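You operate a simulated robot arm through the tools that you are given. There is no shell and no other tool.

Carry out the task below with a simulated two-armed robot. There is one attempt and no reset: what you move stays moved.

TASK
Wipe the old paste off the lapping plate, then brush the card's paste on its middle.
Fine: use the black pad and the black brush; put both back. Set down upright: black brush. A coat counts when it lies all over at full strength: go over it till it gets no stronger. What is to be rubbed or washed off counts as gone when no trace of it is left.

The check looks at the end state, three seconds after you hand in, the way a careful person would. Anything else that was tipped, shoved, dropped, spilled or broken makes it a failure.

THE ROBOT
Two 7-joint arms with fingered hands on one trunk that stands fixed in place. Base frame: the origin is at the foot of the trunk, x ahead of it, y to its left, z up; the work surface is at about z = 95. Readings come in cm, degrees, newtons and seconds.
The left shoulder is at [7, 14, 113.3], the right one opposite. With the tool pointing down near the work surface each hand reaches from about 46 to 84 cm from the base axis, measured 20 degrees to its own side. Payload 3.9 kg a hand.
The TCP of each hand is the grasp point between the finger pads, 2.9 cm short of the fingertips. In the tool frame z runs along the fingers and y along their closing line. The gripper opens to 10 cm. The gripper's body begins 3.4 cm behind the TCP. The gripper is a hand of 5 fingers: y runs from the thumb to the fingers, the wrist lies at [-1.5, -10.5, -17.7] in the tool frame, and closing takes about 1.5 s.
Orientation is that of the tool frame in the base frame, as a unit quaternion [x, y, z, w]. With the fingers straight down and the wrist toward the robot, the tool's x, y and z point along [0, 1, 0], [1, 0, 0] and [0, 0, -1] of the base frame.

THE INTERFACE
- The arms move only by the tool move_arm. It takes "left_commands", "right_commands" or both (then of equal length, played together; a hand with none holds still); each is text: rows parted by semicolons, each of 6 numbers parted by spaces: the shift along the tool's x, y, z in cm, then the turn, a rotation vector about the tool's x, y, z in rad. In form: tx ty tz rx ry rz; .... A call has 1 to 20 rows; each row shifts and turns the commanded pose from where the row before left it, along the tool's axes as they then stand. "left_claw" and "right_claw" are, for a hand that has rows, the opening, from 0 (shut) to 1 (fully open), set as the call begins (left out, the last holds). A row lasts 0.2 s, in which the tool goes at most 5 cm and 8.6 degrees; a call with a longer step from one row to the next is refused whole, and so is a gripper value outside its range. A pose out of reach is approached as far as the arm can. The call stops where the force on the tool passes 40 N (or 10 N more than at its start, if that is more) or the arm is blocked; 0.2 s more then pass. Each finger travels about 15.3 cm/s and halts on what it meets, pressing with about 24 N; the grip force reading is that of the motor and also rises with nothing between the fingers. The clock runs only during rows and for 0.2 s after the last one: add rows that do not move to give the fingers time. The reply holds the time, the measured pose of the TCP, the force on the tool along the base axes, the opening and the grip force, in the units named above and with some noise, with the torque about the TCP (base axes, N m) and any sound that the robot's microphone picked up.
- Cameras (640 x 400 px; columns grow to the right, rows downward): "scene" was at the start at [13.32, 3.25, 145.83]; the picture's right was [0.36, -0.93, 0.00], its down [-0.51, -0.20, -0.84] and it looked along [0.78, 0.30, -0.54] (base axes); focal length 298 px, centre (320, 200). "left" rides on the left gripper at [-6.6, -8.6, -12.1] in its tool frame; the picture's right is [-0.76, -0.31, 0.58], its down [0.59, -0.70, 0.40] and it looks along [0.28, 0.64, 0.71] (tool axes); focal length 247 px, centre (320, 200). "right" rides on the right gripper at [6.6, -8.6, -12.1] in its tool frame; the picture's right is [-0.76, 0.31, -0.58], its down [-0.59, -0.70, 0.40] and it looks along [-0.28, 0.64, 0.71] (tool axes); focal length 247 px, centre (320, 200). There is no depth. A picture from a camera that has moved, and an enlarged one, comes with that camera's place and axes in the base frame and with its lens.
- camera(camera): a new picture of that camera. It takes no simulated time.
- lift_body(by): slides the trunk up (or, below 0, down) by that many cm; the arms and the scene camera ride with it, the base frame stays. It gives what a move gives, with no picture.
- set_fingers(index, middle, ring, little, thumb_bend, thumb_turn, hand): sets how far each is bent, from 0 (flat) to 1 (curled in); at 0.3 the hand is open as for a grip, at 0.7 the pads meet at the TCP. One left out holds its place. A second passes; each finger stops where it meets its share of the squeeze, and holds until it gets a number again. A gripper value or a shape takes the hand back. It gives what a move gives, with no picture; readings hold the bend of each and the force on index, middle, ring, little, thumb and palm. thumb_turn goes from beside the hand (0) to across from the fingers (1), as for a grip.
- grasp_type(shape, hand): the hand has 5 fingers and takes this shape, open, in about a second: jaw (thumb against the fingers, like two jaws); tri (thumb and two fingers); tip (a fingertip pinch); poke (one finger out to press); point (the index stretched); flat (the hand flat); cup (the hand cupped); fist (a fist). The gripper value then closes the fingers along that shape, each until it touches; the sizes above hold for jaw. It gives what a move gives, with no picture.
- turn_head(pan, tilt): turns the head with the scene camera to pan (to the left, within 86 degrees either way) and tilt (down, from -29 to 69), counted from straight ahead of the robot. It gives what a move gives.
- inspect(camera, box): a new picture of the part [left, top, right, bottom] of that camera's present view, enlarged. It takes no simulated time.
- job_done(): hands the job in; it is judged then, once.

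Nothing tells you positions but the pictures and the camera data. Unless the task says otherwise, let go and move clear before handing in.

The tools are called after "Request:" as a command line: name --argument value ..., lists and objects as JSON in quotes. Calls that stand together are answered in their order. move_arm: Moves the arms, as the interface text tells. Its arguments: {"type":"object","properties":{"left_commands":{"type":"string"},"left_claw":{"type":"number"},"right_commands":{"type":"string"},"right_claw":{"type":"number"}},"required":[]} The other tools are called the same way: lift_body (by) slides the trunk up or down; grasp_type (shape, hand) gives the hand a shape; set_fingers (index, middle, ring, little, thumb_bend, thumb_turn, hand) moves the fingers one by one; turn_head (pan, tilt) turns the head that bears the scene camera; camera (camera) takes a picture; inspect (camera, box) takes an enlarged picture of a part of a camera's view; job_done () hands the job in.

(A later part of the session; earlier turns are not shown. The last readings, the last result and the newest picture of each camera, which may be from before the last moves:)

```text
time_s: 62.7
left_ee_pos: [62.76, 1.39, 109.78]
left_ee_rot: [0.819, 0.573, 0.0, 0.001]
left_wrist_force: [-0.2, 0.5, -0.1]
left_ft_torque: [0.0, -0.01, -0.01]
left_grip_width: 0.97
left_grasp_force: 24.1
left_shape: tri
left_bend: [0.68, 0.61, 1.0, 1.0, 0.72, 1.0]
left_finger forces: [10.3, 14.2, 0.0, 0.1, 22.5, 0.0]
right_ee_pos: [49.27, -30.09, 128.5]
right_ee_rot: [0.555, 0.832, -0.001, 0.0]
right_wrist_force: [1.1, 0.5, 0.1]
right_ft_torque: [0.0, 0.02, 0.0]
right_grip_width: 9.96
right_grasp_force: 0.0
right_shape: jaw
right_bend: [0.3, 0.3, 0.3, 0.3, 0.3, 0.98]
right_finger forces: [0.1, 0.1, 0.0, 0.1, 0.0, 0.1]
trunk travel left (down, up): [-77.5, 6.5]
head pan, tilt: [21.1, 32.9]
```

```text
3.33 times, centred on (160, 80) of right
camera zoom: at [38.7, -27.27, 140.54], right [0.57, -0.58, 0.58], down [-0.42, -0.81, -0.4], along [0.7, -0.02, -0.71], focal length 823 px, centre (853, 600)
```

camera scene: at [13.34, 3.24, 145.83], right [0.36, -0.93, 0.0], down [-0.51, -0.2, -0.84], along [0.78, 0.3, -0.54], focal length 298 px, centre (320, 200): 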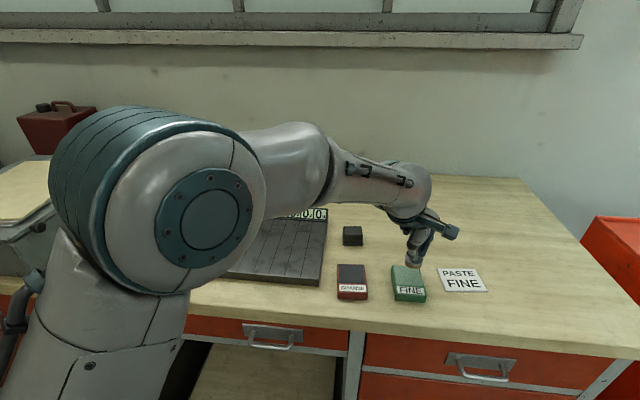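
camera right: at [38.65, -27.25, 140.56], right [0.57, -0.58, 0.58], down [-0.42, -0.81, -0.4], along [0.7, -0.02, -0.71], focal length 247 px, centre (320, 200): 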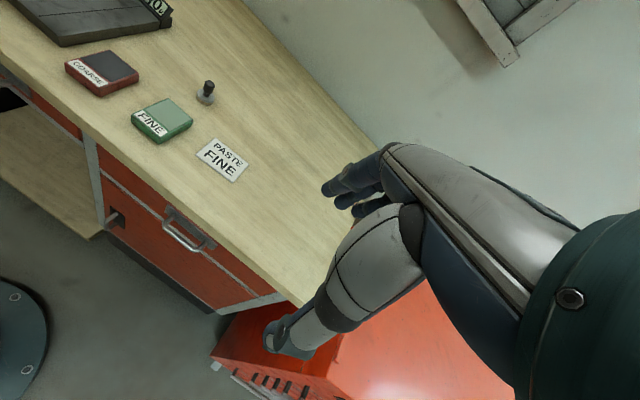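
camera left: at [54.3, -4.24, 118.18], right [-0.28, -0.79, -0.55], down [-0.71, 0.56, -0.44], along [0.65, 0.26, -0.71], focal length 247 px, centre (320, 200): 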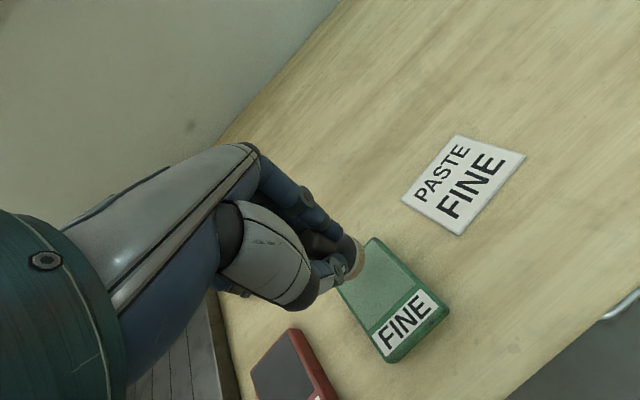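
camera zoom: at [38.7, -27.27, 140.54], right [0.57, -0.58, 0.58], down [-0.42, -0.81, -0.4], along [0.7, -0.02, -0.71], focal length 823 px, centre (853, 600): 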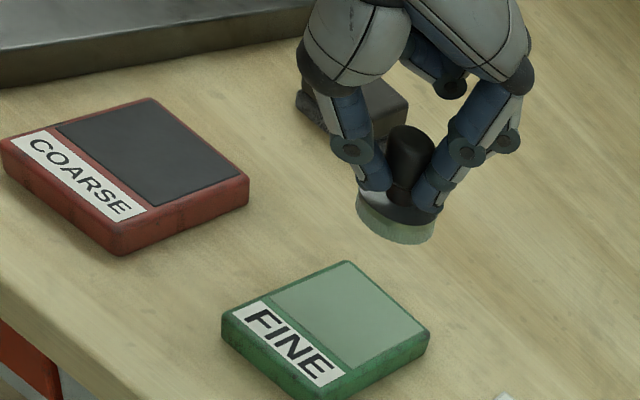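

The brush is loaded with the pale green paste and the tin hasn't moved. Now I'll carry the brush over to the plate's centre, turning the hand back in line with the plate on the way.

Request:
move_arm --left_commands "3.31 -1.44 0 0 0 0;3.31 -1.44 0 0 0 0;3.31 -1.44 0 0 0 -0.0873;3.42 -1.14 0 0 0 -0.0873;3.51 -0.84 0 0 0 -0.0873;3.57 -0.53 0 0 0 -0.0873;3.6 -0.22 0 0 0 -0.0873;3.6 0.1 0 0 0 -0.0873;3.58 0.41 0 0 0 -0.0873;0 0 0 0 0 0;0 0 0 0 0 0"

Request:
inspect --camera "scene" --box '[200, 170, 340, 290]'

Request:
camera --camera "left"

Request:
inspect --camera "scene" --box '[320, 210, 500, 320]'

```text
time_s: 65.1
left_ee_pos: [60.86, 33.84, 109.71]
left_ee_rot: [0.609, 0.793, 0.001, 0.0]
left_wrist_force: [0.6, -0.6, -0.7]
left_ft_torque: [-0.01, 0.0, -0.02]
left_grip_width: 0.94
left_grasp_force: 24.3
left_shape: tri
left_bend: [0.68, 0.61, 1.0, 1.0, 0.72, 1.0]
left_finger forces: [10.2, 14.3, 0.0, 0.0, 22.0, 0.0]
right_ee_pos: [49.0, -29.94, 128.46]
right_ee_rot: [0.555, 0.832, -0.001, 0.0]
right_wrist_force: [-0.3, -0.2, -1.0]
right_ft_torque: [-0.01, -0.01, 0.02]
right_grip_width: 9.97
right_grasp_force: 0.0
right_shape: jaw
right_bend: [0.3, 0.3, 0.3, 0.3, 0.3, 0.98]
right_finger forces: [0.1, 0.1, 0.0, 0.0, 0.0, 0.1]
trunk travel left (down, up): [-77.5, 6.5]
head pan, tilt: [21.1, 32.9]
```

```text
3.33 times, centred on (270, 230) of scene
camera zoom: at [13.33, 3.25, 145.83], right [0.36, -0.93, 0.0], down [-0.51, -0.2, -0.84], along [0.78, 0.3, -0.54], focal length 992 px, centre (487, 100)
```

zoom: 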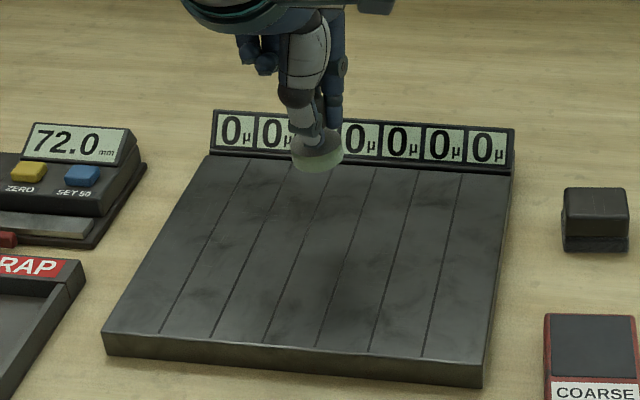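

```text
taken
camera left: at [54.17, 25.37, 122.1], right [-0.1, -0.81, -0.58], down [-0.83, 0.39, -0.4], along [0.55, 0.44, -0.71], focal length 247 px, centre (320, 200)
```

left: 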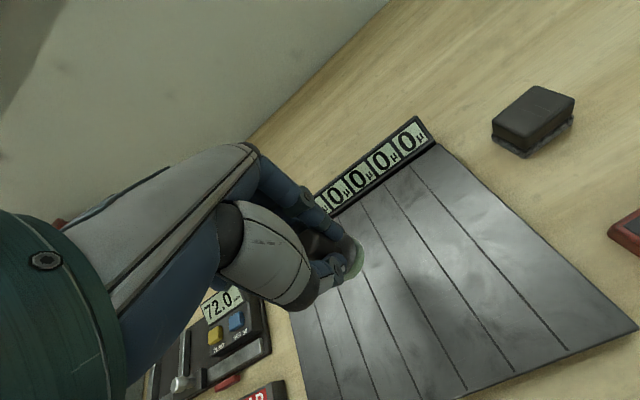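

```text
3.56 times, centred on (410, 265) of scene
camera zoom: at [13.33, 3.25, 145.83], right [0.36, -0.93, 0.0], down [-0.51, -0.2, -0.84], along [0.78, 0.3, -0.54], focal length 1058 px, centre (0, -31)
```

zoom: 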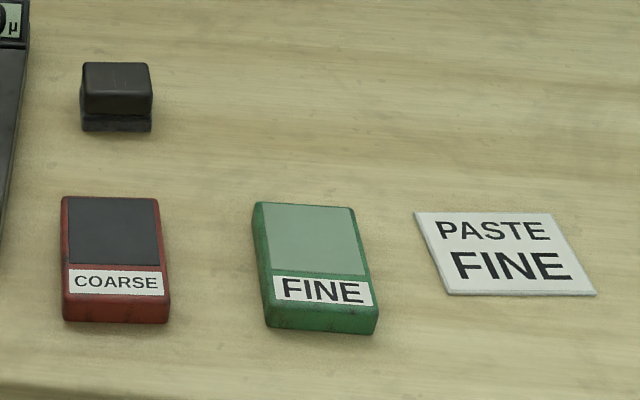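

Everything on the table is undisturbed. Before coating, I'll take one closer look for any remnant of the old paste.

Request:
inspect --camera "scene" --box '[225, 215, 315, 272]'

Request:
inspect --camera "left" --box '[300, 120, 640, 400]'

```text
7.02 times, centred on (270, 244) of scene
camera zoom: at [13.33, 3.25, 145.83], right [0.36, -0.93, 0.0], down [-0.51, -0.2, -0.84], along [0.78, 0.3, -0.54], focal length 2088 px, centre (671, -105)
```

zoom: 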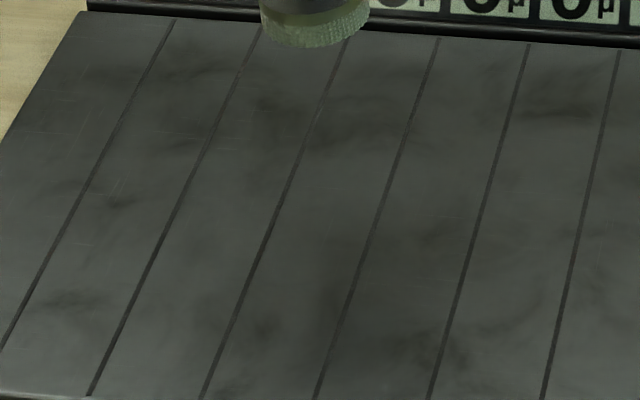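

```text
1.43 times, centred on (470, 260) of left
camera zoom: at [54.17, 25.37, 122.1], right [-0.1, -0.81, -0.58], down [-0.83, 0.39, -0.4], along [0.55, 0.44, -0.71], focal length 353 px, centre (106, 114)
```

zoom: 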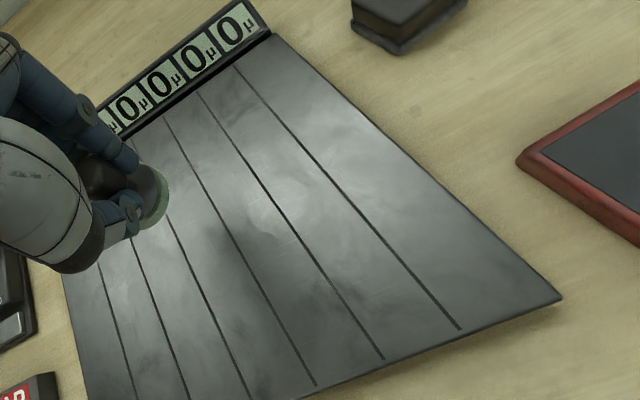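

Request:
inspect --camera "left" --box '[360, 170, 500, 270]'

Request:
inspect --camera "left" --box '[440, 200, 640, 340]'

```text
4.00 times, centred on (430, 220) of left
camera zoom: at [54.17, 25.37, 122.1], right [-0.1, -0.81, -0.58], down [-0.83, 0.39, -0.4], along [0.55, 0.44, -0.71], focal length 988 px, centre (-120, 120)
```

zoom: 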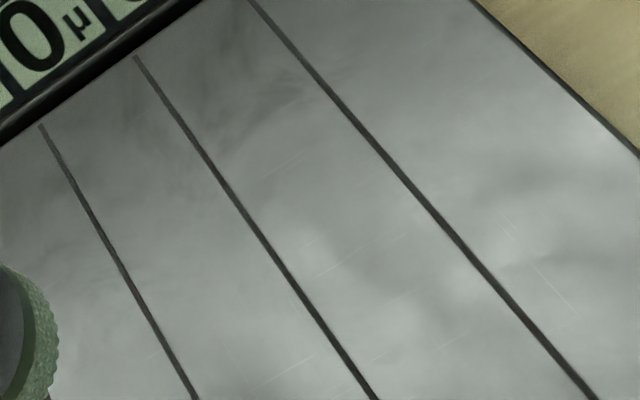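

```text
2.86 times, centred on (540, 270) of left
camera zoom: at [54.17, 25.37, 122.1], right [-0.1, -0.81, -0.58], down [-0.83, 0.39, -0.4], along [0.55, 0.44, -0.71], focal length 706 px, centre (-309, 0)
```

zoom: 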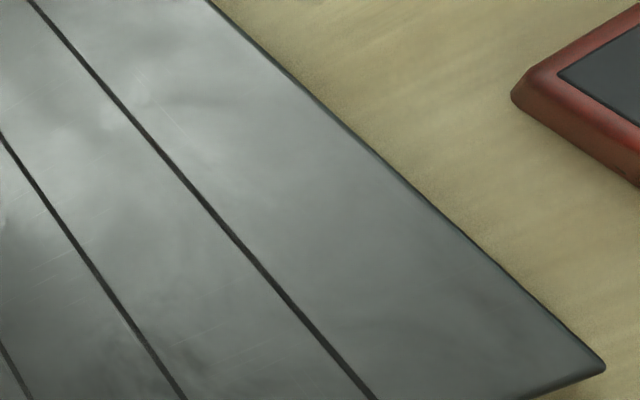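

The metal is clean. I'll lower the brush onto the centre of the plate.

Request:
move_arm --left_commands "0 0 3 0 0 0;0 0 3 0 0 0;0 0 1 0 0 0;0 0 0.2 0 0 0;0 0 0 0 0 0"

Request:
move_arm --left_commands "0 0 0.15 0 0 0;0 0 0.1 0 0 0;0 0 0 0 0 0"

Request:
inspect --camera "scene" --box '[200, 170, 340, 290]'

```text
time_s: 66.3
left_ee_pos: [60.83, 33.87, 102.59]
left_ee_rot: [0.609, 0.793, 0.0, 0.001]
left_wrist_force: [0.7, 1.4, -0.1]
left_ft_torque: [0.0, -0.02, -0.01]
left_grip_width: 0.96
left_grasp_force: 24.2
left_shape: tri
left_bend: [0.68, 0.61, 1.0, 1.0, 0.72, 1.0]
left_finger forces: [10.3, 14.3, 0.0, 0.0, 21.8, 0.0]
right_ee_pos: [49.14, -29.92, 128.53]
right_ee_rot: [0.556, 0.831, 0.002, 0.0]
right_wrist_force: [-0.2, 0.1, 0.7]
right_ft_torque: [-0.03, 0.0, -0.02]
right_grip_width: 9.97
right_grasp_force: 0.1
right_shape: jaw
right_bend: [0.3, 0.3, 0.3, 0.3, 0.3, 0.98]
right_finger forces: [0.1, 0.1, 0.1, 0.0, 0.1, 0.0]
trunk travel left (down, up): [-77.5, 6.5]
head pan, tilt: [21.1, 32.9]
```

```text
time_s: 67.1
left_ee_pos: [60.76, 33.72, 102.44]
left_ee_rot: [0.61, 0.793, 0.001, 0.0]
left_wrist_force: [-0.4, 0.0, 0.5]
left_ft_torque: [0.04, 0.03, 0.03]
left_grip_width: 0.94
left_grasp_force: 24.0
left_shape: tri
left_bend: [0.68, 0.61, 1.0, 1.0, 0.72, 1.0]
left_finger forces: [10.2, 14.4, 0.0, 0.0, 21.8, 0.0]
right_ee_pos: [49.22, -29.98, 128.43]
right_ee_rot: [0.556, 0.831, 0.001, 0.0]
right_wrist_force: [0.0, 0.0, 0.0]
right_ft_torque: [0.0, 0.01, 0.05]
right_grip_width: 9.97
right_grasp_force: 0.1
right_shape: jaw
right_bend: [0.3, 0.3, 0.3, 0.3, 0.3, 0.98]
right_finger forces: [0.0, 0.0, 0.0, 0.1, 0.1, 0.0]
trunk travel left (down, up): [-77.5, 6.5]
head pan, tilt: [21.1, 32.9]
```

```text
3.33 times, centred on (270, 230) of scene
camera zoom: at [13.33, 3.24, 145.83], right [0.36, -0.93, 0.0], down [-0.51, -0.2, -0.84], along [0.78, 0.3, -0.54], focal length 992 px, centre (487, 100)
```

zoom: 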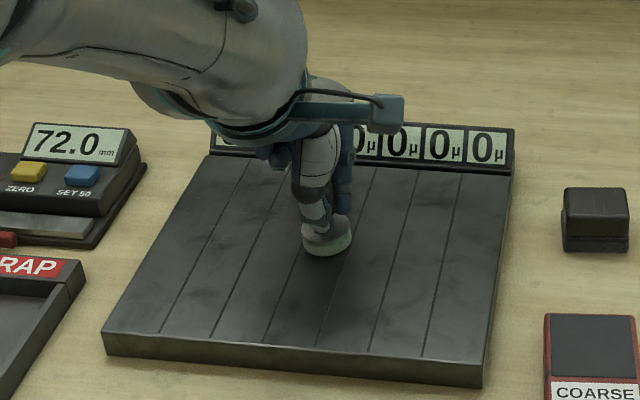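

Request:
move_arm --left_commands "0 0 0.1 0 0 0;0 0 0.1 0 0 0;0 0 0 0 0 0"

Request:
inspect --camera "scene" --box '[240, 210, 300, 260]'

```text
time_s: 67.9
left_ee_pos: [60.67, 33.82, 102.31]
left_ee_rot: [0.609, 0.793, 0.001, 0.001]
left_wrist_force: [-0.3, -0.5, 3.0]
left_ft_torque: [0.04, -0.02, -0.02]
left_grip_width: 0.94
left_grasp_force: 23.9
left_shape: tri
left_bend: [0.68, 0.61, 1.0, 1.0, 0.72, 1.0]
left_finger forces: [10.9, 14.7, 0.0, 0.0, 22.2, 0.0]
right_ee_pos: [49.12, -29.98, 128.37]
right_ee_rot: [0.555, 0.832, 0.0, 0.0]
right_wrist_force: [0.8, -0.4, -0.7]
right_ft_torque: [0.03, 0.01, 0.01]
right_grip_width: 9.97
right_grasp_force: 0.0
right_shape: jaw
right_bend: [0.3, 0.3, 0.3, 0.3, 0.3, 0.98]
right_finger forces: [0.0, 0.1, 0.0, 0.0, 0.1, 0.0]
trunk travel left (down, up): [-77.5, 6.5]
head pan, tilt: [21.1, 32.9]
```

```text
8.00 times, centred on (270, 235) of scene
camera zoom: at [13.29, 3.2, 145.84], right [0.36, -0.93, 0.0], down [-0.51, -0.2, -0.84], along [0.78, 0.3, -0.54], focal length 2381 px, centre (720, -80)
```

zoom: 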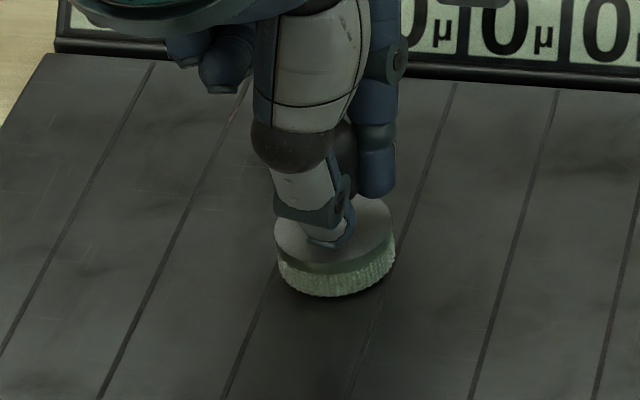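

Light contact. I'll make a short test stroke along the middle and look at the mark and the displays.

Request:
move_arm --left_commands "0 0 0.06 0 0 0;0 -1 0 0 0 0;0 -1 0 0 0 0;0 -1 0 0 0 0;0 1 0 0 0 0;0 1 0 0 0 0;0 1 0 0 0 0;0 1 0 0 0 0;0 1 0 0 0 0;0 1 0 0 0 0;0 0 0 0 0 0"

Request:
inspect --camera "scene" --box '[200, 170, 340, 290]'

Request:
camera --camera "left"

```text
time_s: 70.3
left_ee_pos: [63.66, 34.59, 102.25]
left_ee_rot: [0.61, 0.793, 0.001, 0.0]
left_wrist_force: [-1.6, -0.6, 4.3]
left_ft_torque: [0.02, 0.03, 0.02]
left_grip_width: 0.96
left_grasp_force: 24.2
left_shape: tri
left_bend: [0.68, 0.61, 1.0, 1.0, 0.72, 1.0]
left_finger forces: [11.0, 15.8, 0.0, 0.0, 23.7, 0.0]
right_ee_pos: [49.06, -29.96, 128.44]
right_ee_rot: [0.555, 0.832, 0.0, 0.0]
right_wrist_force: [0.0, 0.2, 0.1]
right_ft_torque: [0.0, 0.01, -0.03]
right_grip_width: 9.97
right_grasp_force: 0.0
right_shape: jaw
right_bend: [0.3, 0.3, 0.3, 0.3, 0.3, 0.98]
right_finger forces: [0.1, 0.1, 0.0, 0.0, 0.1, 0.0]
trunk travel left (down, up): [-77.5, 6.5]
head pan, tilt: [21.1, 32.9]
```

```text
3.33 times, centred on (270, 230) of scene
camera zoom: at [13.22, 3.2, 145.84], right [0.36, -0.93, 0.0], down [-0.51, -0.2, -0.84], along [0.78, 0.3, -0.54], focal length 992 px, centre (487, 100)
```

zoom: 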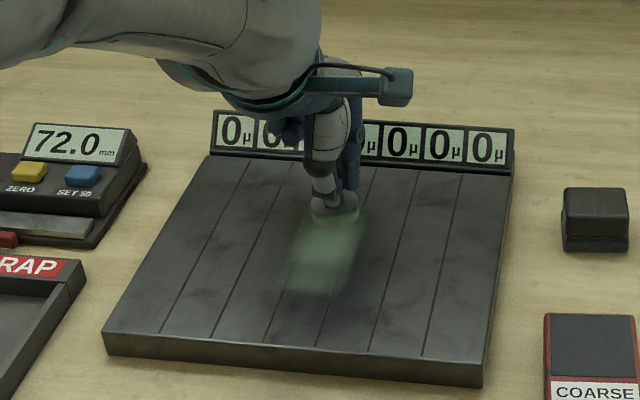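

```text
taken
camera left: at [57.01, 26.14, 114.49], right [-0.1, -0.81, -0.58], down [-0.83, 0.39, -0.4], along [0.55, 0.44, -0.71], focal length 247 px, centre (320, 200)
```

left: 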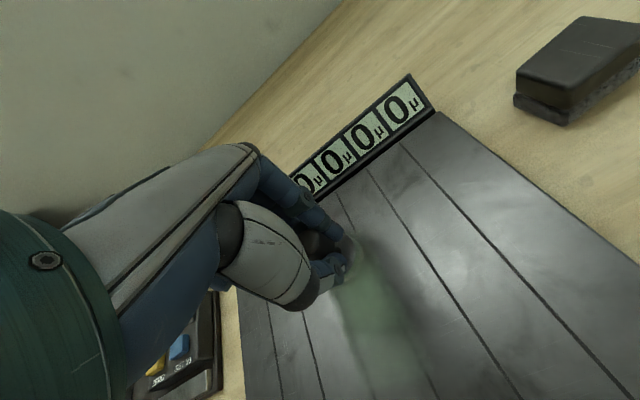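

The brush lays down a pale green coat. I'll now cover the whole middle, about 12 × 12 cm and a little beyond where the old stain was, in overlapping strokes. The left half comes first.

Request:
move_arm --left_commands "0 1.8 0 0 0 0;0 -1.371 0 0 0 0;0 -1.371 0 0 0 0;0 -1.371 0 0 0 0;0 -1.371 0 0 0 0;0 -1.371 0 0 0 0;0 -1.371 0 0 0 0;0 -1.371 0 0 0 0;1.6 0 0 0 0 0;0 1.371 0 0 0 0;0 1.371 0 0 0 0;0 1.371 0 0 0 0;0 1.371 0 0 0 0;0 1.371 0 0 0 0;0 1.371 0 0 0 0;0 1.371 0 0 0 0;1.6 0 0 0 0 0"

Request:
inspect --camera "scene" --box '[200, 170, 340, 290]'

Request:
camera --camera "left"

```text
time_s: 73.9
left_ee_pos: [64.63, 38.26, 102.37]
left_ee_rot: [0.609, 0.793, 0.001, 0.001]
left_wrist_force: [0.3, -1.8, 4.7]
left_ft_torque: [0.03, -0.02, -0.01]
left_grip_width: 0.94
left_grasp_force: 23.7
left_shape: tri
left_bend: [0.68, 0.61, 1.0, 1.0, 0.73, 1.0]
left_finger forces: [11.8, 16.3, 0.0, 0.0, 22.2, 0.0]
right_ee_pos: [49.0, -29.91, 128.59]
right_ee_rot: [0.555, 0.832, 0.001, 0.0]
right_wrist_force: [0.5, 0.3, 0.3]
right_ft_torque: [0.01, -0.02, 0.02]
right_grip_width: 9.97
right_grasp_force: 0.0
right_shape: jaw
right_bend: [0.3, 0.3, 0.3, 0.3, 0.3, 0.98]
right_finger forces: [0.0, 0.1, 0.0, 0.0, 0.0, 0.0]
trunk travel left (down, up): [-77.5, 6.5]
head pan, tilt: [21.1, 32.9]
```

```text
3.33 times, centred on (270, 230) of scene
camera zoom: at [13.2, 3.26, 145.84], right [0.36, -0.93, 0.0], down [-0.51, -0.2, -0.84], along [0.78, 0.3, -0.54], focal length 992 px, centre (487, 100)
```

zoom: 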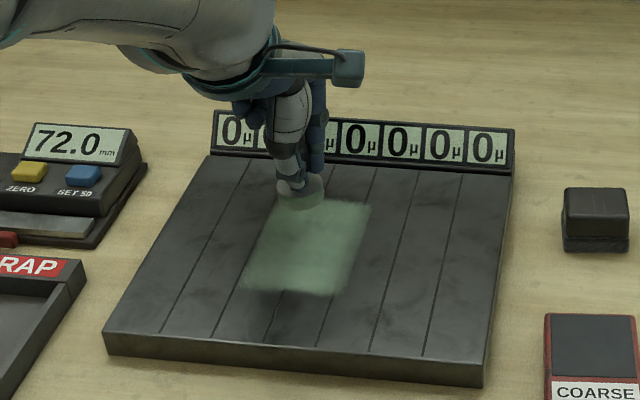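

```text
taken
camera left: at [57.9, 29.7, 114.47], right [-0.1, -0.81, -0.58], down [-0.83, 0.39, -0.4], along [0.55, 0.44, -0.71], focal length 247 px, centre (320, 200)
```

left: 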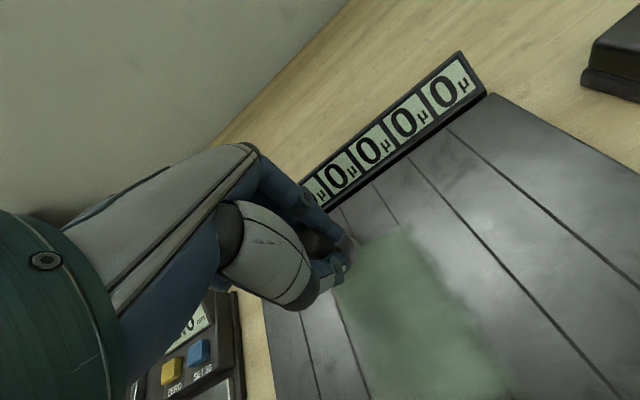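

Request:
move_arm --left_commands "0 -1.371 0 0 0 0;0 -1.371 0 0 0 0;0 -1.371 0 0 0 0;0 -1.371 0 0 0 0;0 -1.371 0 0 0 0;0 -1.371 0 0 0 0;0 -1.371 0 0 0 0;1.6 0 0 0 0 0;0 1.371 0 0 0 0;0 1.371 0 0 0 0;0 1.371 0 0 0 0;0 1.371 0 0 0 0;0 1.371 0 0 0 0;0 1.371 0 0 0 0;0 1.371 0 0 0 0;-0.8 0 0 0 0 0"

Request:
move_arm --left_commands "0 -1.371 0 0 0 0;0 -1.371 0 0 0 0;0 -1.371 0 0 0 0;0 -1.371 0 0 0 0;0 -1.371 0 0 0 0;0 -1.371 0 0 0 0;0 -1.371 0 0 0 0;-1.6 0 0 0 0 0;0 1.371 0 0 0 0;0 1.371 0 0 0 0;0 1.371 0 0 0 0;0 1.371 0 0 0 0;0 1.371 0 0 0 0;0 1.371 0 0 0 0;0 1.371 0 0 0 0;-1.6 0 0 0 0 0"

Request:
inspect --camera "scene" --box '[200, 170, 340, 290]'

Request:
camera --camera "left"

```text
time_s: 77.3
left_ee_pos: [64.35, 38.78, 102.19]
left_ee_rot: [0.609, 0.793, 0.001, 0.0]
left_wrist_force: [-0.1, 0.5, 3.5]
left_ft_torque: [0.11, 0.01, 0.0]
left_grip_width: 0.9
left_grasp_force: 24.5
left_shape: tri
left_bend: [0.69, 0.61, 1.0, 1.0, 0.73, 1.0]
left_finger forces: [10.2, 16.7, 0.1, 0.0, 20.0, 0.0]
right_ee_pos: [49.16, -30.08, 128.56]
right_ee_rot: [0.556, 0.831, 0.0, -0.001]
right_wrist_force: [0.0, -0.1, -0.5]
right_ft_torque: [0.03, 0.02, -0.05]
right_grip_width: 9.98
right_grasp_force: 0.0
right_shape: jaw
right_bend: [0.3, 0.3, 0.3, 0.3, 0.3, 0.98]
right_finger forces: [0.0, 0.0, 0.0, 0.0, 0.0, 0.1]
trunk travel left (down, up): [-77.5, 6.5]
head pan, tilt: [21.1, 32.9]
```

```text
time_s: 80.7
left_ee_pos: [65.14, 35.71, 102.26]
left_ee_rot: [0.609, 0.793, 0.002, 0.001]
left_wrist_force: [0.0, 1.7, 2.6]
left_ft_torque: [0.1, 0.04, 0.01]
left_grip_width: 0.9
left_grasp_force: 24.4
left_shape: tri
left_bend: [0.69, 0.61, 1.0, 1.0, 0.73, 1.0]
left_finger forces: [10.4, 16.7, 0.0, 0.1, 20.0, 0.1]
right_ee_pos: [49.11, -30.2, 128.49]
right_ee_rot: [0.555, 0.832, 0.001, 0.0]
right_wrist_force: [-0.5, -0.1, -0.9]
right_ft_torque: [-0.01, -0.01, -0.01]
right_grip_width: 9.99
right_grasp_force: 0.0
right_shape: jaw
right_bend: [0.3, 0.3, 0.3, 0.3, 0.3, 0.98]
right_finger forces: [0.0, 0.0, 0.1, 0.1, 0.1, 0.0]
trunk travel left (down, up): [-77.5, 6.5]
head pan, tilt: [21.1, 32.9]
```

```text
3.33 times, centred on (270, 230) of scene
camera zoom: at [13.29, 3.12, 145.84], right [0.36, -0.93, 0.0], down [-0.51, -0.2, -0.84], along [0.78, 0.3, -0.54], focal length 992 px, centre (487, 100)
```

zoom: 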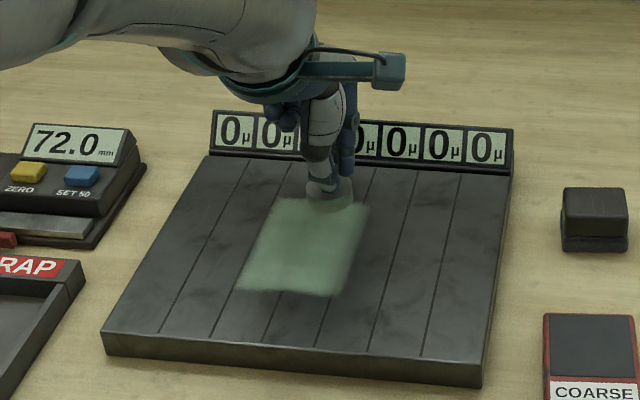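

```text
taken
camera left: at [58.57, 27.26, 114.43], right [-0.1, -0.81, -0.58], down [-0.83, 0.39, -0.4], along [0.55, 0.44, -0.71], focal length 247 px, centre (320, 200)
```

left: 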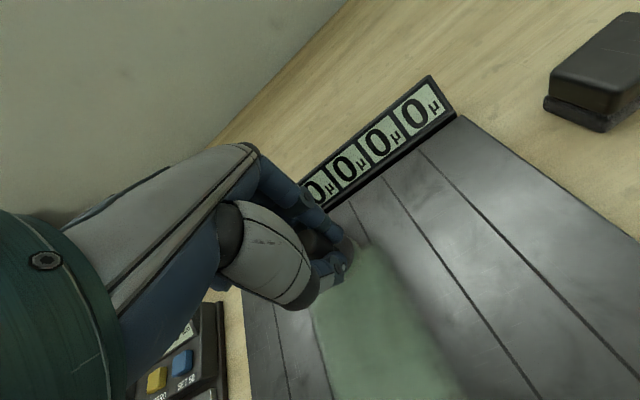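

The coat's left, front and back edges came out crisp at about ±5 cm even though I brushed beyond, so the middle is evidently a bounded field of about 10 × 10 cm. I'll continue over the right part.

Request:
move_arm --left_commands "0 -1.371 0 0 0 0;0 -1.371 0 0 0 0;0 -1.371 0 0 0 0;0 -1.371 0 0 0 0;0 -1.371 0 0 0 0;0 -1.371 0 0 0 0;0 -1.371 0 0 0 0;-1.6 0 0 0 0 0;0 1.371 0 0 0 0;0 1.371 0 0 0 0;0 1.371 0 0 0 0;0 1.371 0 0 0 0;0 1.371 0 0 0 0;0 1.371 0 0 0 0;0 1.371 0 0 0 0;-1.6 0 0 0 0 0"

Request:
move_arm --left_commands "0 -1.371 0 0 0 0;0 -1.371 0 0 0 0;0 -1.371 0 0 0 0;0 -1.371 0 0 0 0;0 -1.371 0 0 0 0;0 -1.371 0 0 0 0;0 -1.371 0 0 0 0;-1.6 0 0 0 0 0;0 1.371 0 0 0 0;0 1.371 0 0 0 0;0 1.371 0 0 0 0;0 1.371 0 0 0 0;0 1.371 0 0 0 0;0 1.371 0 0 0 0;0 1.371 0 0 0 0;-0.8 0 0 0 0 0"

Request:
inspect --camera "scene" --box '[200, 170, 340, 290]'

Request:
camera --camera "left"

```text
time_s: 84.1
left_ee_pos: [66.07, 32.72, 102.17]
left_ee_rot: [0.61, 0.793, 0.001, 0.0]
left_wrist_force: [0.1, 1.6, 1.6]
left_ft_torque: [0.09, 0.03, -0.04]
left_grip_width: 0.88
left_grasp_force: 24.1
left_shape: tri
left_bend: [0.71, 0.61, 1.0, 1.0, 0.73, 1.0]
left_finger forces: [10.1, 16.3, 0.0, 0.1, 20.3, 0.0]
right_ee_pos: [49.17, -30.15, 128.52]
right_ee_rot: [0.556, 0.831, 0.001, -0.001]
right_wrist_force: [-0.8, -0.9, 0.3]
right_ft_torque: [-0.02, 0.01, 0.0]
right_grip_width: 10.01
right_grasp_force: 0.1
right_shape: jaw
right_bend: [0.3, 0.3, 0.3, 0.3, 0.3, 0.98]
right_finger forces: [0.0, 0.0, 0.0, 0.1, 0.0, 0.0]
trunk travel left (down, up): [-77.5, 6.5]
head pan, tilt: [21.1, 32.9]
```

```text
time_s: 87.5
left_ee_pos: [66.68, 30.44, 102.25]
left_ee_rot: [0.609, 0.793, 0.002, 0.0]
left_wrist_force: [-0.5, 0.1, 2.0]
left_ft_torque: [0.06, 0.0, -0.03]
left_grip_width: 0.85
left_grasp_force: 24.0
left_shape: tri
left_bend: [0.71, 0.61, 1.0, 1.0, 0.73, 1.0]
left_finger forces: [10.0, 15.9, 0.0, 0.0, 20.0, 0.0]
right_ee_pos: [49.07, -30.06, 128.52]
right_ee_rot: [0.555, 0.832, 0.0, 0.0]
right_wrist_force: [-0.2, 0.1, 0.2]
right_ft_torque: [-0.02, -0.01, 0.01]
right_grip_width: 10.02
right_grasp_force: 0.2
right_shape: jaw
right_bend: [0.3, 0.3, 0.3, 0.3, 0.3, 0.98]
right_finger forces: [0.1, 0.0, 0.0, 0.0, 0.0, 0.1]
trunk travel left (down, up): [-77.5, 6.5]
head pan, tilt: [21.1, 32.9]
```

```text
3.33 times, centred on (270, 230) of scene
camera zoom: at [13.28, 3.18, 145.84], right [0.36, -0.93, 0.0], down [-0.51, -0.2, -0.84], along [0.78, 0.3, -0.54], focal length 992 px, centre (487, 100)
```

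zoom: 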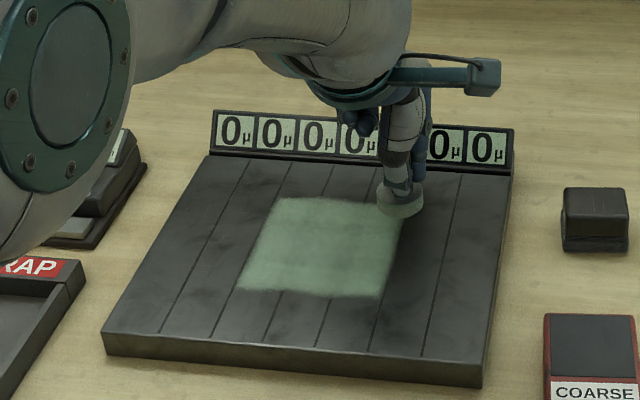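

```text
taken
camera left: at [60.0, 21.93, 114.38], right [-0.1, -0.81, -0.58], down [-0.83, 0.39, -0.4], along [0.55, 0.44, -0.71], focal length 247 px, centre (320, 200)
```

left: 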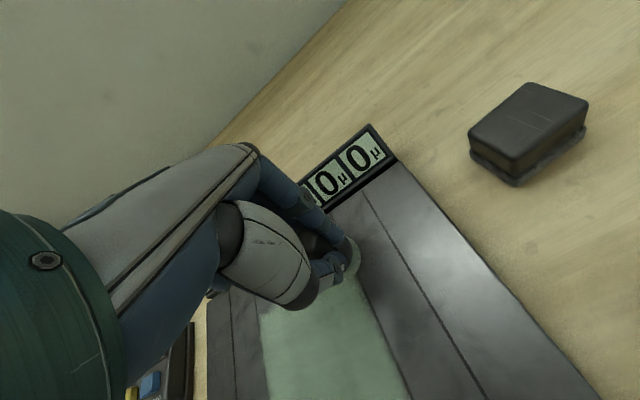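

Request:
inspect --camera "scene" --box '[225, 215, 315, 272]'

```text
7.02 times, centred on (270, 244) of scene
camera zoom: at [13.28, 3.18, 145.84], right [0.36, -0.93, 0.0], down [-0.51, -0.2, -0.84], along [0.78, 0.3, -0.54], focal length 2088 px, centre (671, -105)
```

zoom: 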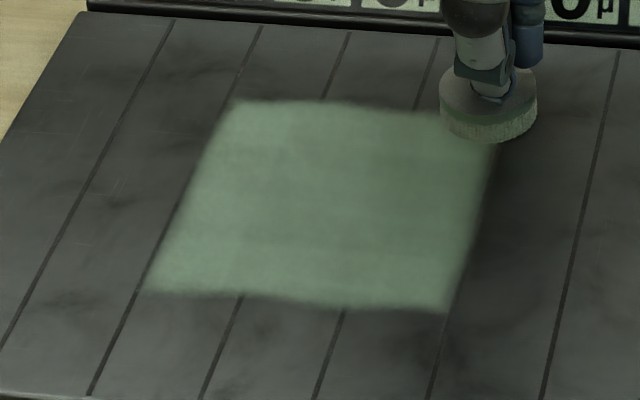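

The field is fully covered and nearly even. I'll go over it again with cross strokes to bring it to full strength everywhere.

Request:
move_arm --left_commands "1.371 0 0.03 0 0 0;1.371 0 0 0 0 0;1.371 0 0 0 0 0;1.371 0 0 0 0 0;1.371 0 0 0 0 0;1.371 0 0 0 0 0;1.371 0 0 0 0 0;0 -1.6 0 0 0 0;-1.371 0 0 0 0 0;-1.371 0 0 0 0 0;-1.371 0 0 0 0 0;-1.371 0 0 0 0 0;-1.371 0 0 0 0 0;-1.371 0 0 0 0 0;-1.371 0 0 0 0 0;0 -1.6 0 0 0 0"

Request:
move_arm --left_commands "1.371 0 0 0 0 0;1.371 0 0 0 0 0;1.371 0 0 0 0 0;1.371 0 0 0 0 0;1.371 0 0 0 0 0;1.371 0 0 0 0 0;1.371 0 0 0 0 0;0 -1.6 0 0 0 0;-1.371 0 0 0 0 0;-1.371 0 0 0 0 0;-1.371 0 0 0 0 0;-1.371 0 0 0 0 0;-1.371 0 0 0 0 0;-1.371 0 0 0 0 0;-1.371 0 0 0 0 0;0 -1.6 0 0 0 0"

Request:
move_arm --left_commands "1.371 0 0 0 0 0;1.371 0 0 0 0 0;1.371 0 0 0 0 0;1.371 0 0 0 0 0;1.371 0 0 0 0 0;1.371 0 0 0 0 0;1.371 0 0 0 0 0;0 -1.6 0 0 0 0;-1.371 0 0 0 0 0;-1.371 0 0 0 0 0;-1.371 0 0 0 0 0;-1.371 0 0 0 0 0;-1.371 0 0 0 0 0;-1.371 0 0 0 0 0;-1.371 0 0 0 0 0;0 -1.6 0 0 0 0"

Request:
inspect --camera "scene" --box '[225, 215, 315, 272]'

Request:
camera --camera "left"

```text
time_s: 90.9
left_ee_pos: [63.47, 29.56, 102.08]
left_ee_rot: [0.61, 0.792, 0.001, 0.0]
left_wrist_force: [1.3, -0.2, 2.3]
left_ft_torque: [-0.02, -0.02, -0.02]
left_grip_width: 0.84
left_grasp_force: 23.6
left_shape: tri
left_bend: [0.71, 0.61, 1.0, 1.0, 0.73, 1.0]
left_finger forces: [10.4, 15.3, 0.1, 0.1, 20.3, 0.0]
right_ee_pos: [48.91, -30.04, 128.59]
right_ee_rot: [0.555, 0.832, 0.001, 0.001]
right_wrist_force: [-0.1, 0.3, -0.3]
right_ft_torque: [-0.02, 0.01, 0.01]
right_grip_width: 9.97
right_grasp_force: 0.0
right_shape: jaw
right_bend: [0.3, 0.3, 0.3, 0.3, 0.3, 0.98]
right_finger forces: [0.0, 0.1, 0.0, 0.0, 0.0, 0.1]
trunk travel left (down, up): [-77.5, 6.5]
head pan, tilt: [21.1, 32.9]
```

```text
time_s: 94.3
left_ee_pos: [60.27, 28.78, 102.3]
left_ee_rot: [0.61, 0.792, -0.001, 0.0]
left_wrist_force: [0.2, -0.2, 0.1]
left_ft_torque: [0.0, -0.01, 0.01]
left_grip_width: 0.85
left_grasp_force: 24.2
left_shape: tri
left_bend: [0.71, 0.61, 1.0, 1.0, 0.73, 1.0]
left_finger forces: [10.2, 15.0, 0.0, 0.0, 19.9, 0.1]
right_ee_pos: [49.0, -29.91, 128.48]
right_ee_rot: [0.556, 0.831, 0.001, 0.0]
right_wrist_force: [-0.2, -0.9, 0.4]
right_ft_torque: [-0.02, 0.0, 0.02]
right_grip_width: 9.98
right_grasp_force: 0.0
right_shape: jaw
right_bend: [0.3, 0.3, 0.3, 0.3, 0.3, 0.98]
right_finger forces: [0.0, 0.0, 0.0, 0.0, 0.0, 0.0]
trunk travel left (down, up): [-77.5, 6.5]
head pan, tilt: [21.1, 32.9]
```

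```text
time_s: 97.7
left_ee_pos: [57.25, 27.98, 102.2]
left_ee_rot: [0.61, 0.793, 0.0, 0.0]
left_wrist_force: [-0.2, -0.9, -0.2]
left_ft_torque: [0.0, -0.03, 0.0]
left_grip_width: 0.79
left_grasp_force: 24.3
left_shape: tri
left_bend: [0.71, 0.61, 1.0, 1.0, 0.73, 1.0]
left_finger forces: [10.2, 15.3, 0.0, 0.0, 19.7, 0.0]
right_ee_pos: [48.94, -30.07, 128.48]
right_ee_rot: [0.555, 0.832, 0.001, 0.0]
right_wrist_force: [-0.4, 0.7, -0.7]
right_ft_torque: [0.0, 0.01, -0.01]
right_grip_width: 9.99
right_grasp_force: 0.0
right_shape: jaw
right_bend: [0.3, 0.3, 0.3, 0.3, 0.3, 0.98]
right_finger forces: [0.0, 0.0, 0.0, 0.0, 0.1, 0.0]
trunk travel left (down, up): [-77.5, 6.5]
head pan, tilt: [21.1, 32.9]
```

```text
7.02 times, centred on (270, 244) of scene
camera zoom: at [13.19, 3.25, 145.84], right [0.36, -0.93, 0.0], down [-0.51, -0.2, -0.84], along [0.78, 0.3, -0.54], focal length 2088 px, centre (671, -105)
```

zoom: 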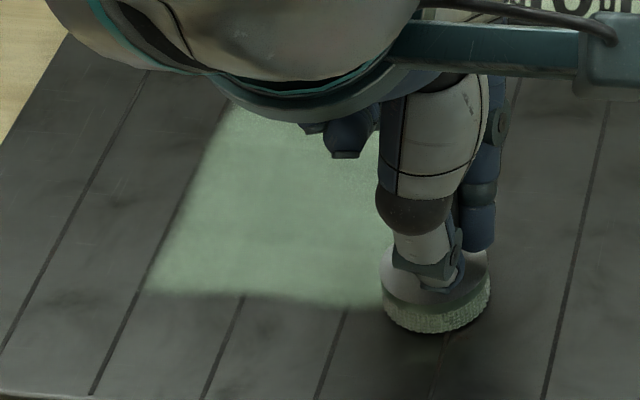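

```text
taken
camera left: at [50.63, 19.5, 114.41], right [-0.1, -0.81, -0.58], down [-0.83, 0.39, -0.4], along [0.55, 0.44, -0.71], focal length 247 px, centre (320, 200)
```

left: 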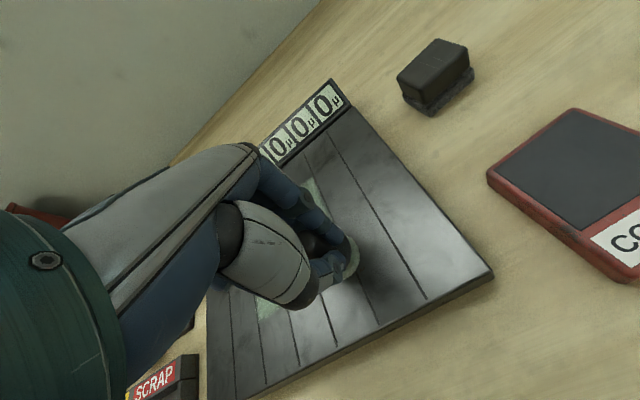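

The coat has grown stronger, but contact got light at the end. I'll press slightly more, finish the front line, and begin a third pass.

Request:
move_arm --left_commands "0 0 0.1 0 0 0;0 0 0.05 0 0 0;1.371 0 0 0 0 0;1.371 0 0 0 0 0;1.371 0 0 0 0 0;1.371 0 0 0 0 0;1.371 0 0 0 0 0;1.371 0 0 0 0 0;1.371 0 0 0 0 0;0 1.6 0 0 0 0;-1.371 0 0 0 0 0;-1.371 0 0 0 0 0;-1.371 0 0 0 0 0;-1.371 0 0 0 0 0;-1.371 0 0 0 0 0;-1.371 0 0 0 0 0;-1.371 0 0 0 0 0;0 1.6 0 0 0 0"

Request:
inspect --camera "scene" --box '[225, 215, 315, 272]'

```text
time_s: 101.5
left_ee_pos: [60.43, 28.69, 101.94]
left_ee_rot: [0.609, 0.793, 0.001, 0.0]
left_wrist_force: [-1.0, -1.8, 5.3]
left_ft_torque: [0.0, 0.09, 0.07]
left_grip_width: 0.81
left_grasp_force: 24.1
left_shape: tri
left_bend: [0.71, 0.61, 1.0, 1.0, 0.73, 1.0]
left_finger forces: [10.5, 13.3, 0.0, 0.0, 20.6, 0.0]
right_ee_pos: [49.07, -30.11, 128.33]
right_ee_rot: [0.555, 0.832, 0.0, 0.001]
right_wrist_force: [-0.4, 0.2, -0.3]
right_ft_torque: [-0.03, 0.0, 0.0]
right_grip_width: 9.98
right_grasp_force: 0.1
right_shape: jaw
right_bend: [0.3, 0.3, 0.3, 0.3, 0.3, 0.98]
right_finger forces: [0.1, 0.1, 0.0, 0.1, 0.0, 0.1]
trunk travel left (down, up): [-77.5, 6.5]
head pan, tilt: [21.1, 32.9]
```

```text
7.02 times, centred on (270, 244) of scene
camera zoom: at [13.29, 3.21, 145.84], right [0.36, -0.93, 0.0], down [-0.51, -0.2, -0.84], along [0.78, 0.3, -0.54], focal length 2088 px, centre (671, -105)
```

zoom: 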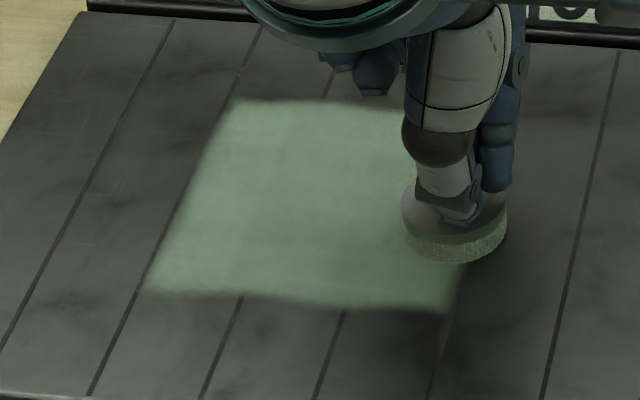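

Request:
move_arm --left_commands "1.371 0 0 0 0 0;1.371 0 0 0 0 0;1.371 0 0 0 0 0;1.371 0 0 0 0 0;1.371 0 0 0 0 0;1.371 0 0 0 0 0;1.371 0 0 0 0 0;0 1.6 0 0 0 0;-1.371 0 0 0 0 0;-1.371 0 0 0 0 0;-1.371 0 0 0 0 0;-1.371 0 0 0 0 0;-1.371 0 0 0 0 0;-1.371 0 0 0 0 0;-1.371 0 0 0 0 0;0 1.6 0 0 0 0"

Request:
move_arm --left_commands "1.371 0 0 0 0 0;1.371 0 0 0 0 0;1.371 0 0 0 0 0;1.371 0 0 0 0 0;1.371 0 0 0 0 0;1.371 0 0 0 0 0;1.371 0 0 0 0 0;0 1.6 0 0 0 0;-1.371 0 0 0 0 0;-1.371 0 0 0 0 0;-1.371 0 0 0 0 0;-1.371 0 0 0 0 0;-1.371 0 0 0 0 0;-1.371 0 0 0 0 0;-1.371 0 0 0 0 0;0 1.6 0 0 0 0"

Request:
move_arm --left_commands "1.371 0 0 0 0 0;1.371 0 0 0 0 0;1.371 0 0 0 0 0;1.371 0 0 0 0 0;1.371 0 0 0 0 0;1.371 0 0 0 0 0;1.371 0 0 0 0 0;0 0 0 0 0 0"

Request:
inspect --camera "scene" --box '[225, 215, 315, 272]'

```text
time_s: 104.9
left_ee_pos: [63.63, 29.47, 101.93]
left_ee_rot: [0.609, 0.793, 0.0, 0.001]
left_wrist_force: [-0.6, 0.2, 3.0]
left_ft_torque: [0.03, 0.08, 0.0]
left_grip_width: 0.78
left_grasp_force: 23.7
left_shape: tri
left_bend: [0.71, 0.61, 1.0, 1.0, 0.74, 1.0]
left_finger forces: [9.6, 14.2, 0.0, 0.0, 19.7, 0.0]
right_ee_pos: [49.05, -29.99, 128.59]
right_ee_rot: [0.556, 0.831, 0.0, -0.001]
right_wrist_force: [0.3, -0.4, 0.0]
right_ft_torque: [-0.04, -0.01, 0.03]
right_grip_width: 9.98
right_grasp_force: 0.2
right_shape: jaw
right_bend: [0.3, 0.3, 0.3, 0.3, 0.3, 0.98]
right_finger forces: [0.0, 0.0, 0.1, 0.0, 0.1, 0.1]
trunk travel left (down, up): [-77.5, 6.5]
head pan, tilt: [21.1, 32.9]
```

```text
time_s: 108.3
left_ee_pos: [66.67, 30.45, 102.03]
left_ee_rot: [0.609, 0.793, 0.0, 0.0]
left_wrist_force: [-0.6, -0.4, 3.2]
left_ft_torque: [0.03, 0.12, 0.01]
left_grip_width: 0.78
left_grasp_force: 24.1
left_shape: tri
left_bend: [0.71, 0.61, 1.0, 1.0, 0.74, 1.0]
left_finger forces: [9.3, 14.5, 0.0, 0.0, 19.3, 0.0]
right_ee_pos: [49.24, -30.0, 128.39]
right_ee_rot: [0.556, 0.831, 0.0, 0.0]
right_wrist_force: [-0.2, -0.2, 0.2]
right_ft_torque: [-0.04, -0.01, 0.01]
right_grip_width: 9.99
right_grasp_force: 0.1
right_shape: jaw
right_bend: [0.3, 0.3, 0.3, 0.3, 0.3, 0.98]
right_finger forces: [0.0, 0.0, 0.1, 0.1, 0.1, 0.1]
trunk travel left (down, up): [-77.5, 6.5]
head pan, tilt: [21.1, 32.9]
```

```text
time_s: 110.1
left_ee_pos: [64.18, 39.79, 102.02]
left_ee_rot: [0.609, 0.793, 0.0, 0.0]
left_wrist_force: [0.6, -0.6, 2.3]
left_ft_torque: [0.02, 0.02, 0.01]
left_grip_width: 0.77
left_grasp_force: 24.0
left_shape: tri
left_bend: [0.71, 0.61, 1.0, 1.0, 0.74, 1.0]
left_finger forces: [8.9, 14.8, 0.0, 0.1, 19.0, 0.1]
right_ee_pos: [49.15, -29.94, 128.42]
right_ee_rot: [0.555, 0.832, 0.0, 0.0]
right_wrist_force: [-1.2, -0.2, 1.0]
right_ft_torque: [0.0, -0.01, -0.01]
right_grip_width: 9.96
right_grasp_force: 0.0
right_shape: jaw
right_bend: [0.3, 0.3, 0.3, 0.3, 0.3, 0.98]
right_finger forces: [0.0, 0.0, 0.0, 0.0, 0.0, 0.0]
trunk travel left (down, up): [-77.5, 6.5]
head pan, tilt: [21.1, 32.9]
```

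```text
7.02 times, centred on (270, 244) of scene
camera zoom: at [13.3, 3.17, 145.83], right [0.36, -0.93, 0.0], down [-0.51, -0.2, -0.84], along [0.78, 0.3, -0.54], focal length 2088 px, centre (671, -105)
```

zoom: 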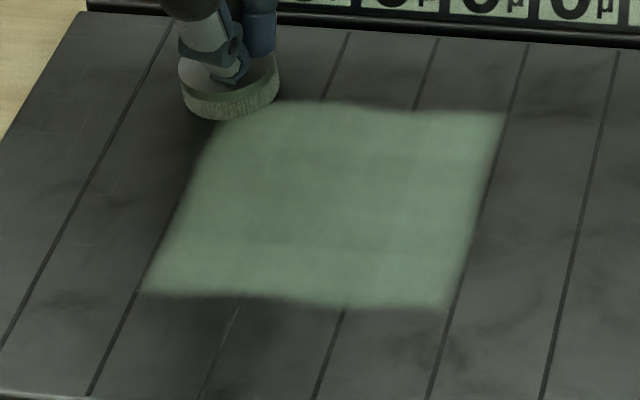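

Request:
move_arm --left_commands "0 -1.371 0.03 0 0 0;0 -1.371 0 0 0 0;0 -1.371 0 0 0 0;0 -1.371 0 0 0 0;0 -1.371 0 0 0 0;0 -1.371 0 0 0 0;0 -1.371 0 0 0 0;-1.6 0 0 0 0 0;0 1.371 0 0 0 0;0 1.371 0 0 0 0;0 1.371 0 0 0 0;0 1.371 0 0 0 0;0 1.371 0 0 0 0;0 1.371 0 0 0 0;0 1.371 0 0 0 0;-1.6 0 0 0 0 0"

Request:
move_arm --left_commands "0 -1.371 0 0 0 0;0 -1.371 0 0 0 0;0 -1.371 0 0 0 0;0 -1.371 0 0 0 0;0 -1.371 0 0 0 0;0 -1.371 0 0 0 0;0 -1.371 0 0 0 0;-1.6 0 0 0 0 0;0 1.371 0 0 0 0;0 1.371 0 0 0 0;0 1.371 0 0 0 0;0 1.371 0 0 0 0;0 1.371 0 0 0 0;0 1.371 0 0 0 0;0 1.371 0 0 0 0;-1.6 0 0 0 0 0"

Request:
move_arm --left_commands "0 -1.371 0 0 0 0;0 -1.371 0 0 0 0;0 -1.371 0 0 0 0;0 -1.371 0 0 0 0;0 -1.371 0 0 0 0;0 -1.371 0 0 0 0;0 -1.371 0 0 0 0;-1.6 0 0 0 0 0;0 1.371 0 0 0 0;0 1.371 0 0 0 0;0 1.371 0 0 0 0;0 1.371 0 0 0 0;0 1.371 0 0 0 0;0 1.371 0 0 0 0;0 1.371 0 0 0 0;-1.6 0 0 0 0 0"

Request:
inspect --camera "scene" --box '[225, 215, 315, 272]'

```text
time_s: 113.5
left_ee_pos: [65.04, 36.53, 102.01]
left_ee_rot: [0.609, 0.793, 0.001, 0.0]
left_wrist_force: [-0.6, 0.0, 1.2]
left_ft_torque: [0.06, 0.0, -0.01]
left_grip_width: 0.77
left_grasp_force: 23.5
left_shape: tri
left_bend: [0.71, 0.6, 1.0, 1.0, 0.74, 1.0]
left_finger forces: [7.7, 14.5, 0.0, 0.0, 18.8, 0.0]
right_ee_pos: [49.14, -30.13, 128.43]
right_ee_rot: [0.556, 0.831, -0.001, -0.001]
right_wrist_force: [-0.1, -0.5, 0.2]
right_ft_torque: [0.01, 0.01, -0.02]
right_grip_width: 9.99
right_grasp_force: 0.0
right_shape: jaw
right_bend: [0.3, 0.3, 0.3, 0.3, 0.3, 0.98]
right_finger forces: [0.1, 0.0, 0.1, 0.0, 0.0, 0.1]
trunk travel left (down, up): [-77.5, 6.5]
head pan, tilt: [21.1, 32.9]
```

```text
time_s: 116.9
left_ee_pos: [65.9, 33.44, 102.14]
left_ee_rot: [0.609, 0.793, 0.001, 0.0]
left_wrist_force: [0.4, 0.1, -0.7]
left_ft_torque: [-0.01, -0.01, 0.01]
left_grip_width: 0.72
left_grasp_force: 24.4
left_shape: tri
left_bend: [0.72, 0.6, 1.0, 1.0, 0.74, 1.0]
left_finger forces: [1.0, 23.9, 0.0, 0.1, 20.6, 0.1]
right_ee_pos: [49.08, -30.02, 128.43]
right_ee_rot: [0.556, 0.831, 0.0, -0.001]
right_wrist_force: [-0.2, -0.7, -0.6]
right_ft_torque: [-0.01, -0.02, 0.05]
right_grip_width: 9.97
right_grasp_force: 0.1
right_shape: jaw
right_bend: [0.3, 0.3, 0.3, 0.3, 0.3, 0.98]
right_finger forces: [0.1, 0.1, 0.1, 0.0, 0.1, 0.0]
trunk travel left (down, up): [-77.5, 6.5]
head pan, tilt: [21.1, 32.9]
```

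```text
time_s: 120.3
left_ee_pos: [66.78, 30.39, 102.05]
left_ee_rot: [0.61, 0.793, 0.001, 0.0]
left_wrist_force: [-0.3, 0.6, -0.2]
left_ft_torque: [0.01, 0.01, -0.01]
left_grip_width: 0.7
left_grasp_force: 24.0
left_shape: tri
left_bend: [0.72, 0.61, 1.0, 1.0, 0.74, 1.0]
left_finger forces: [0.2, 30.3, 0.0, 0.0, 22.7, 0.1]
right_ee_pos: [49.22, -30.07, 128.44]
right_ee_rot: [0.556, 0.831, 0.0, -0.001]
right_wrist_force: [-0.8, 0.1, -0.4]
right_ft_torque: [-0.02, -0.02, 0.0]
right_grip_width: 9.96
right_grasp_force: 0.0
right_shape: jaw
right_bend: [0.3, 0.3, 0.3, 0.3, 0.3, 0.98]
right_finger forces: [0.1, 0.1, 0.0, 0.0, 0.1, 0.1]
trunk travel left (down, up): [-77.5, 6.5]
head pan, tilt: [21.1, 32.9]
```

```text
7.02 times, centred on (270, 244) of scene
camera zoom: at [13.33, 3.1, 145.83], right [0.36, -0.93, 0.0], down [-0.51, -0.19, -0.84], along [0.78, 0.3, -0.54], focal length 2088 px, centre (671, -105)
```

zoom: 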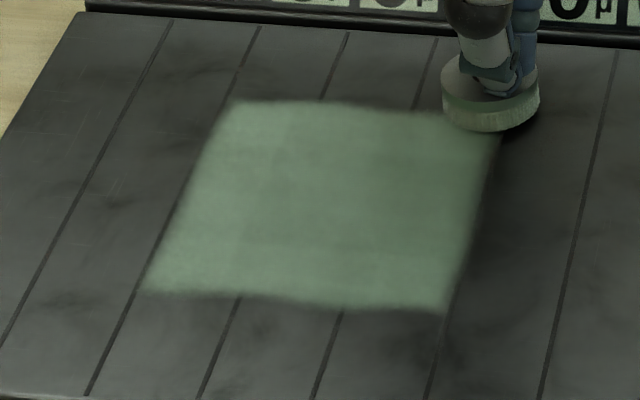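

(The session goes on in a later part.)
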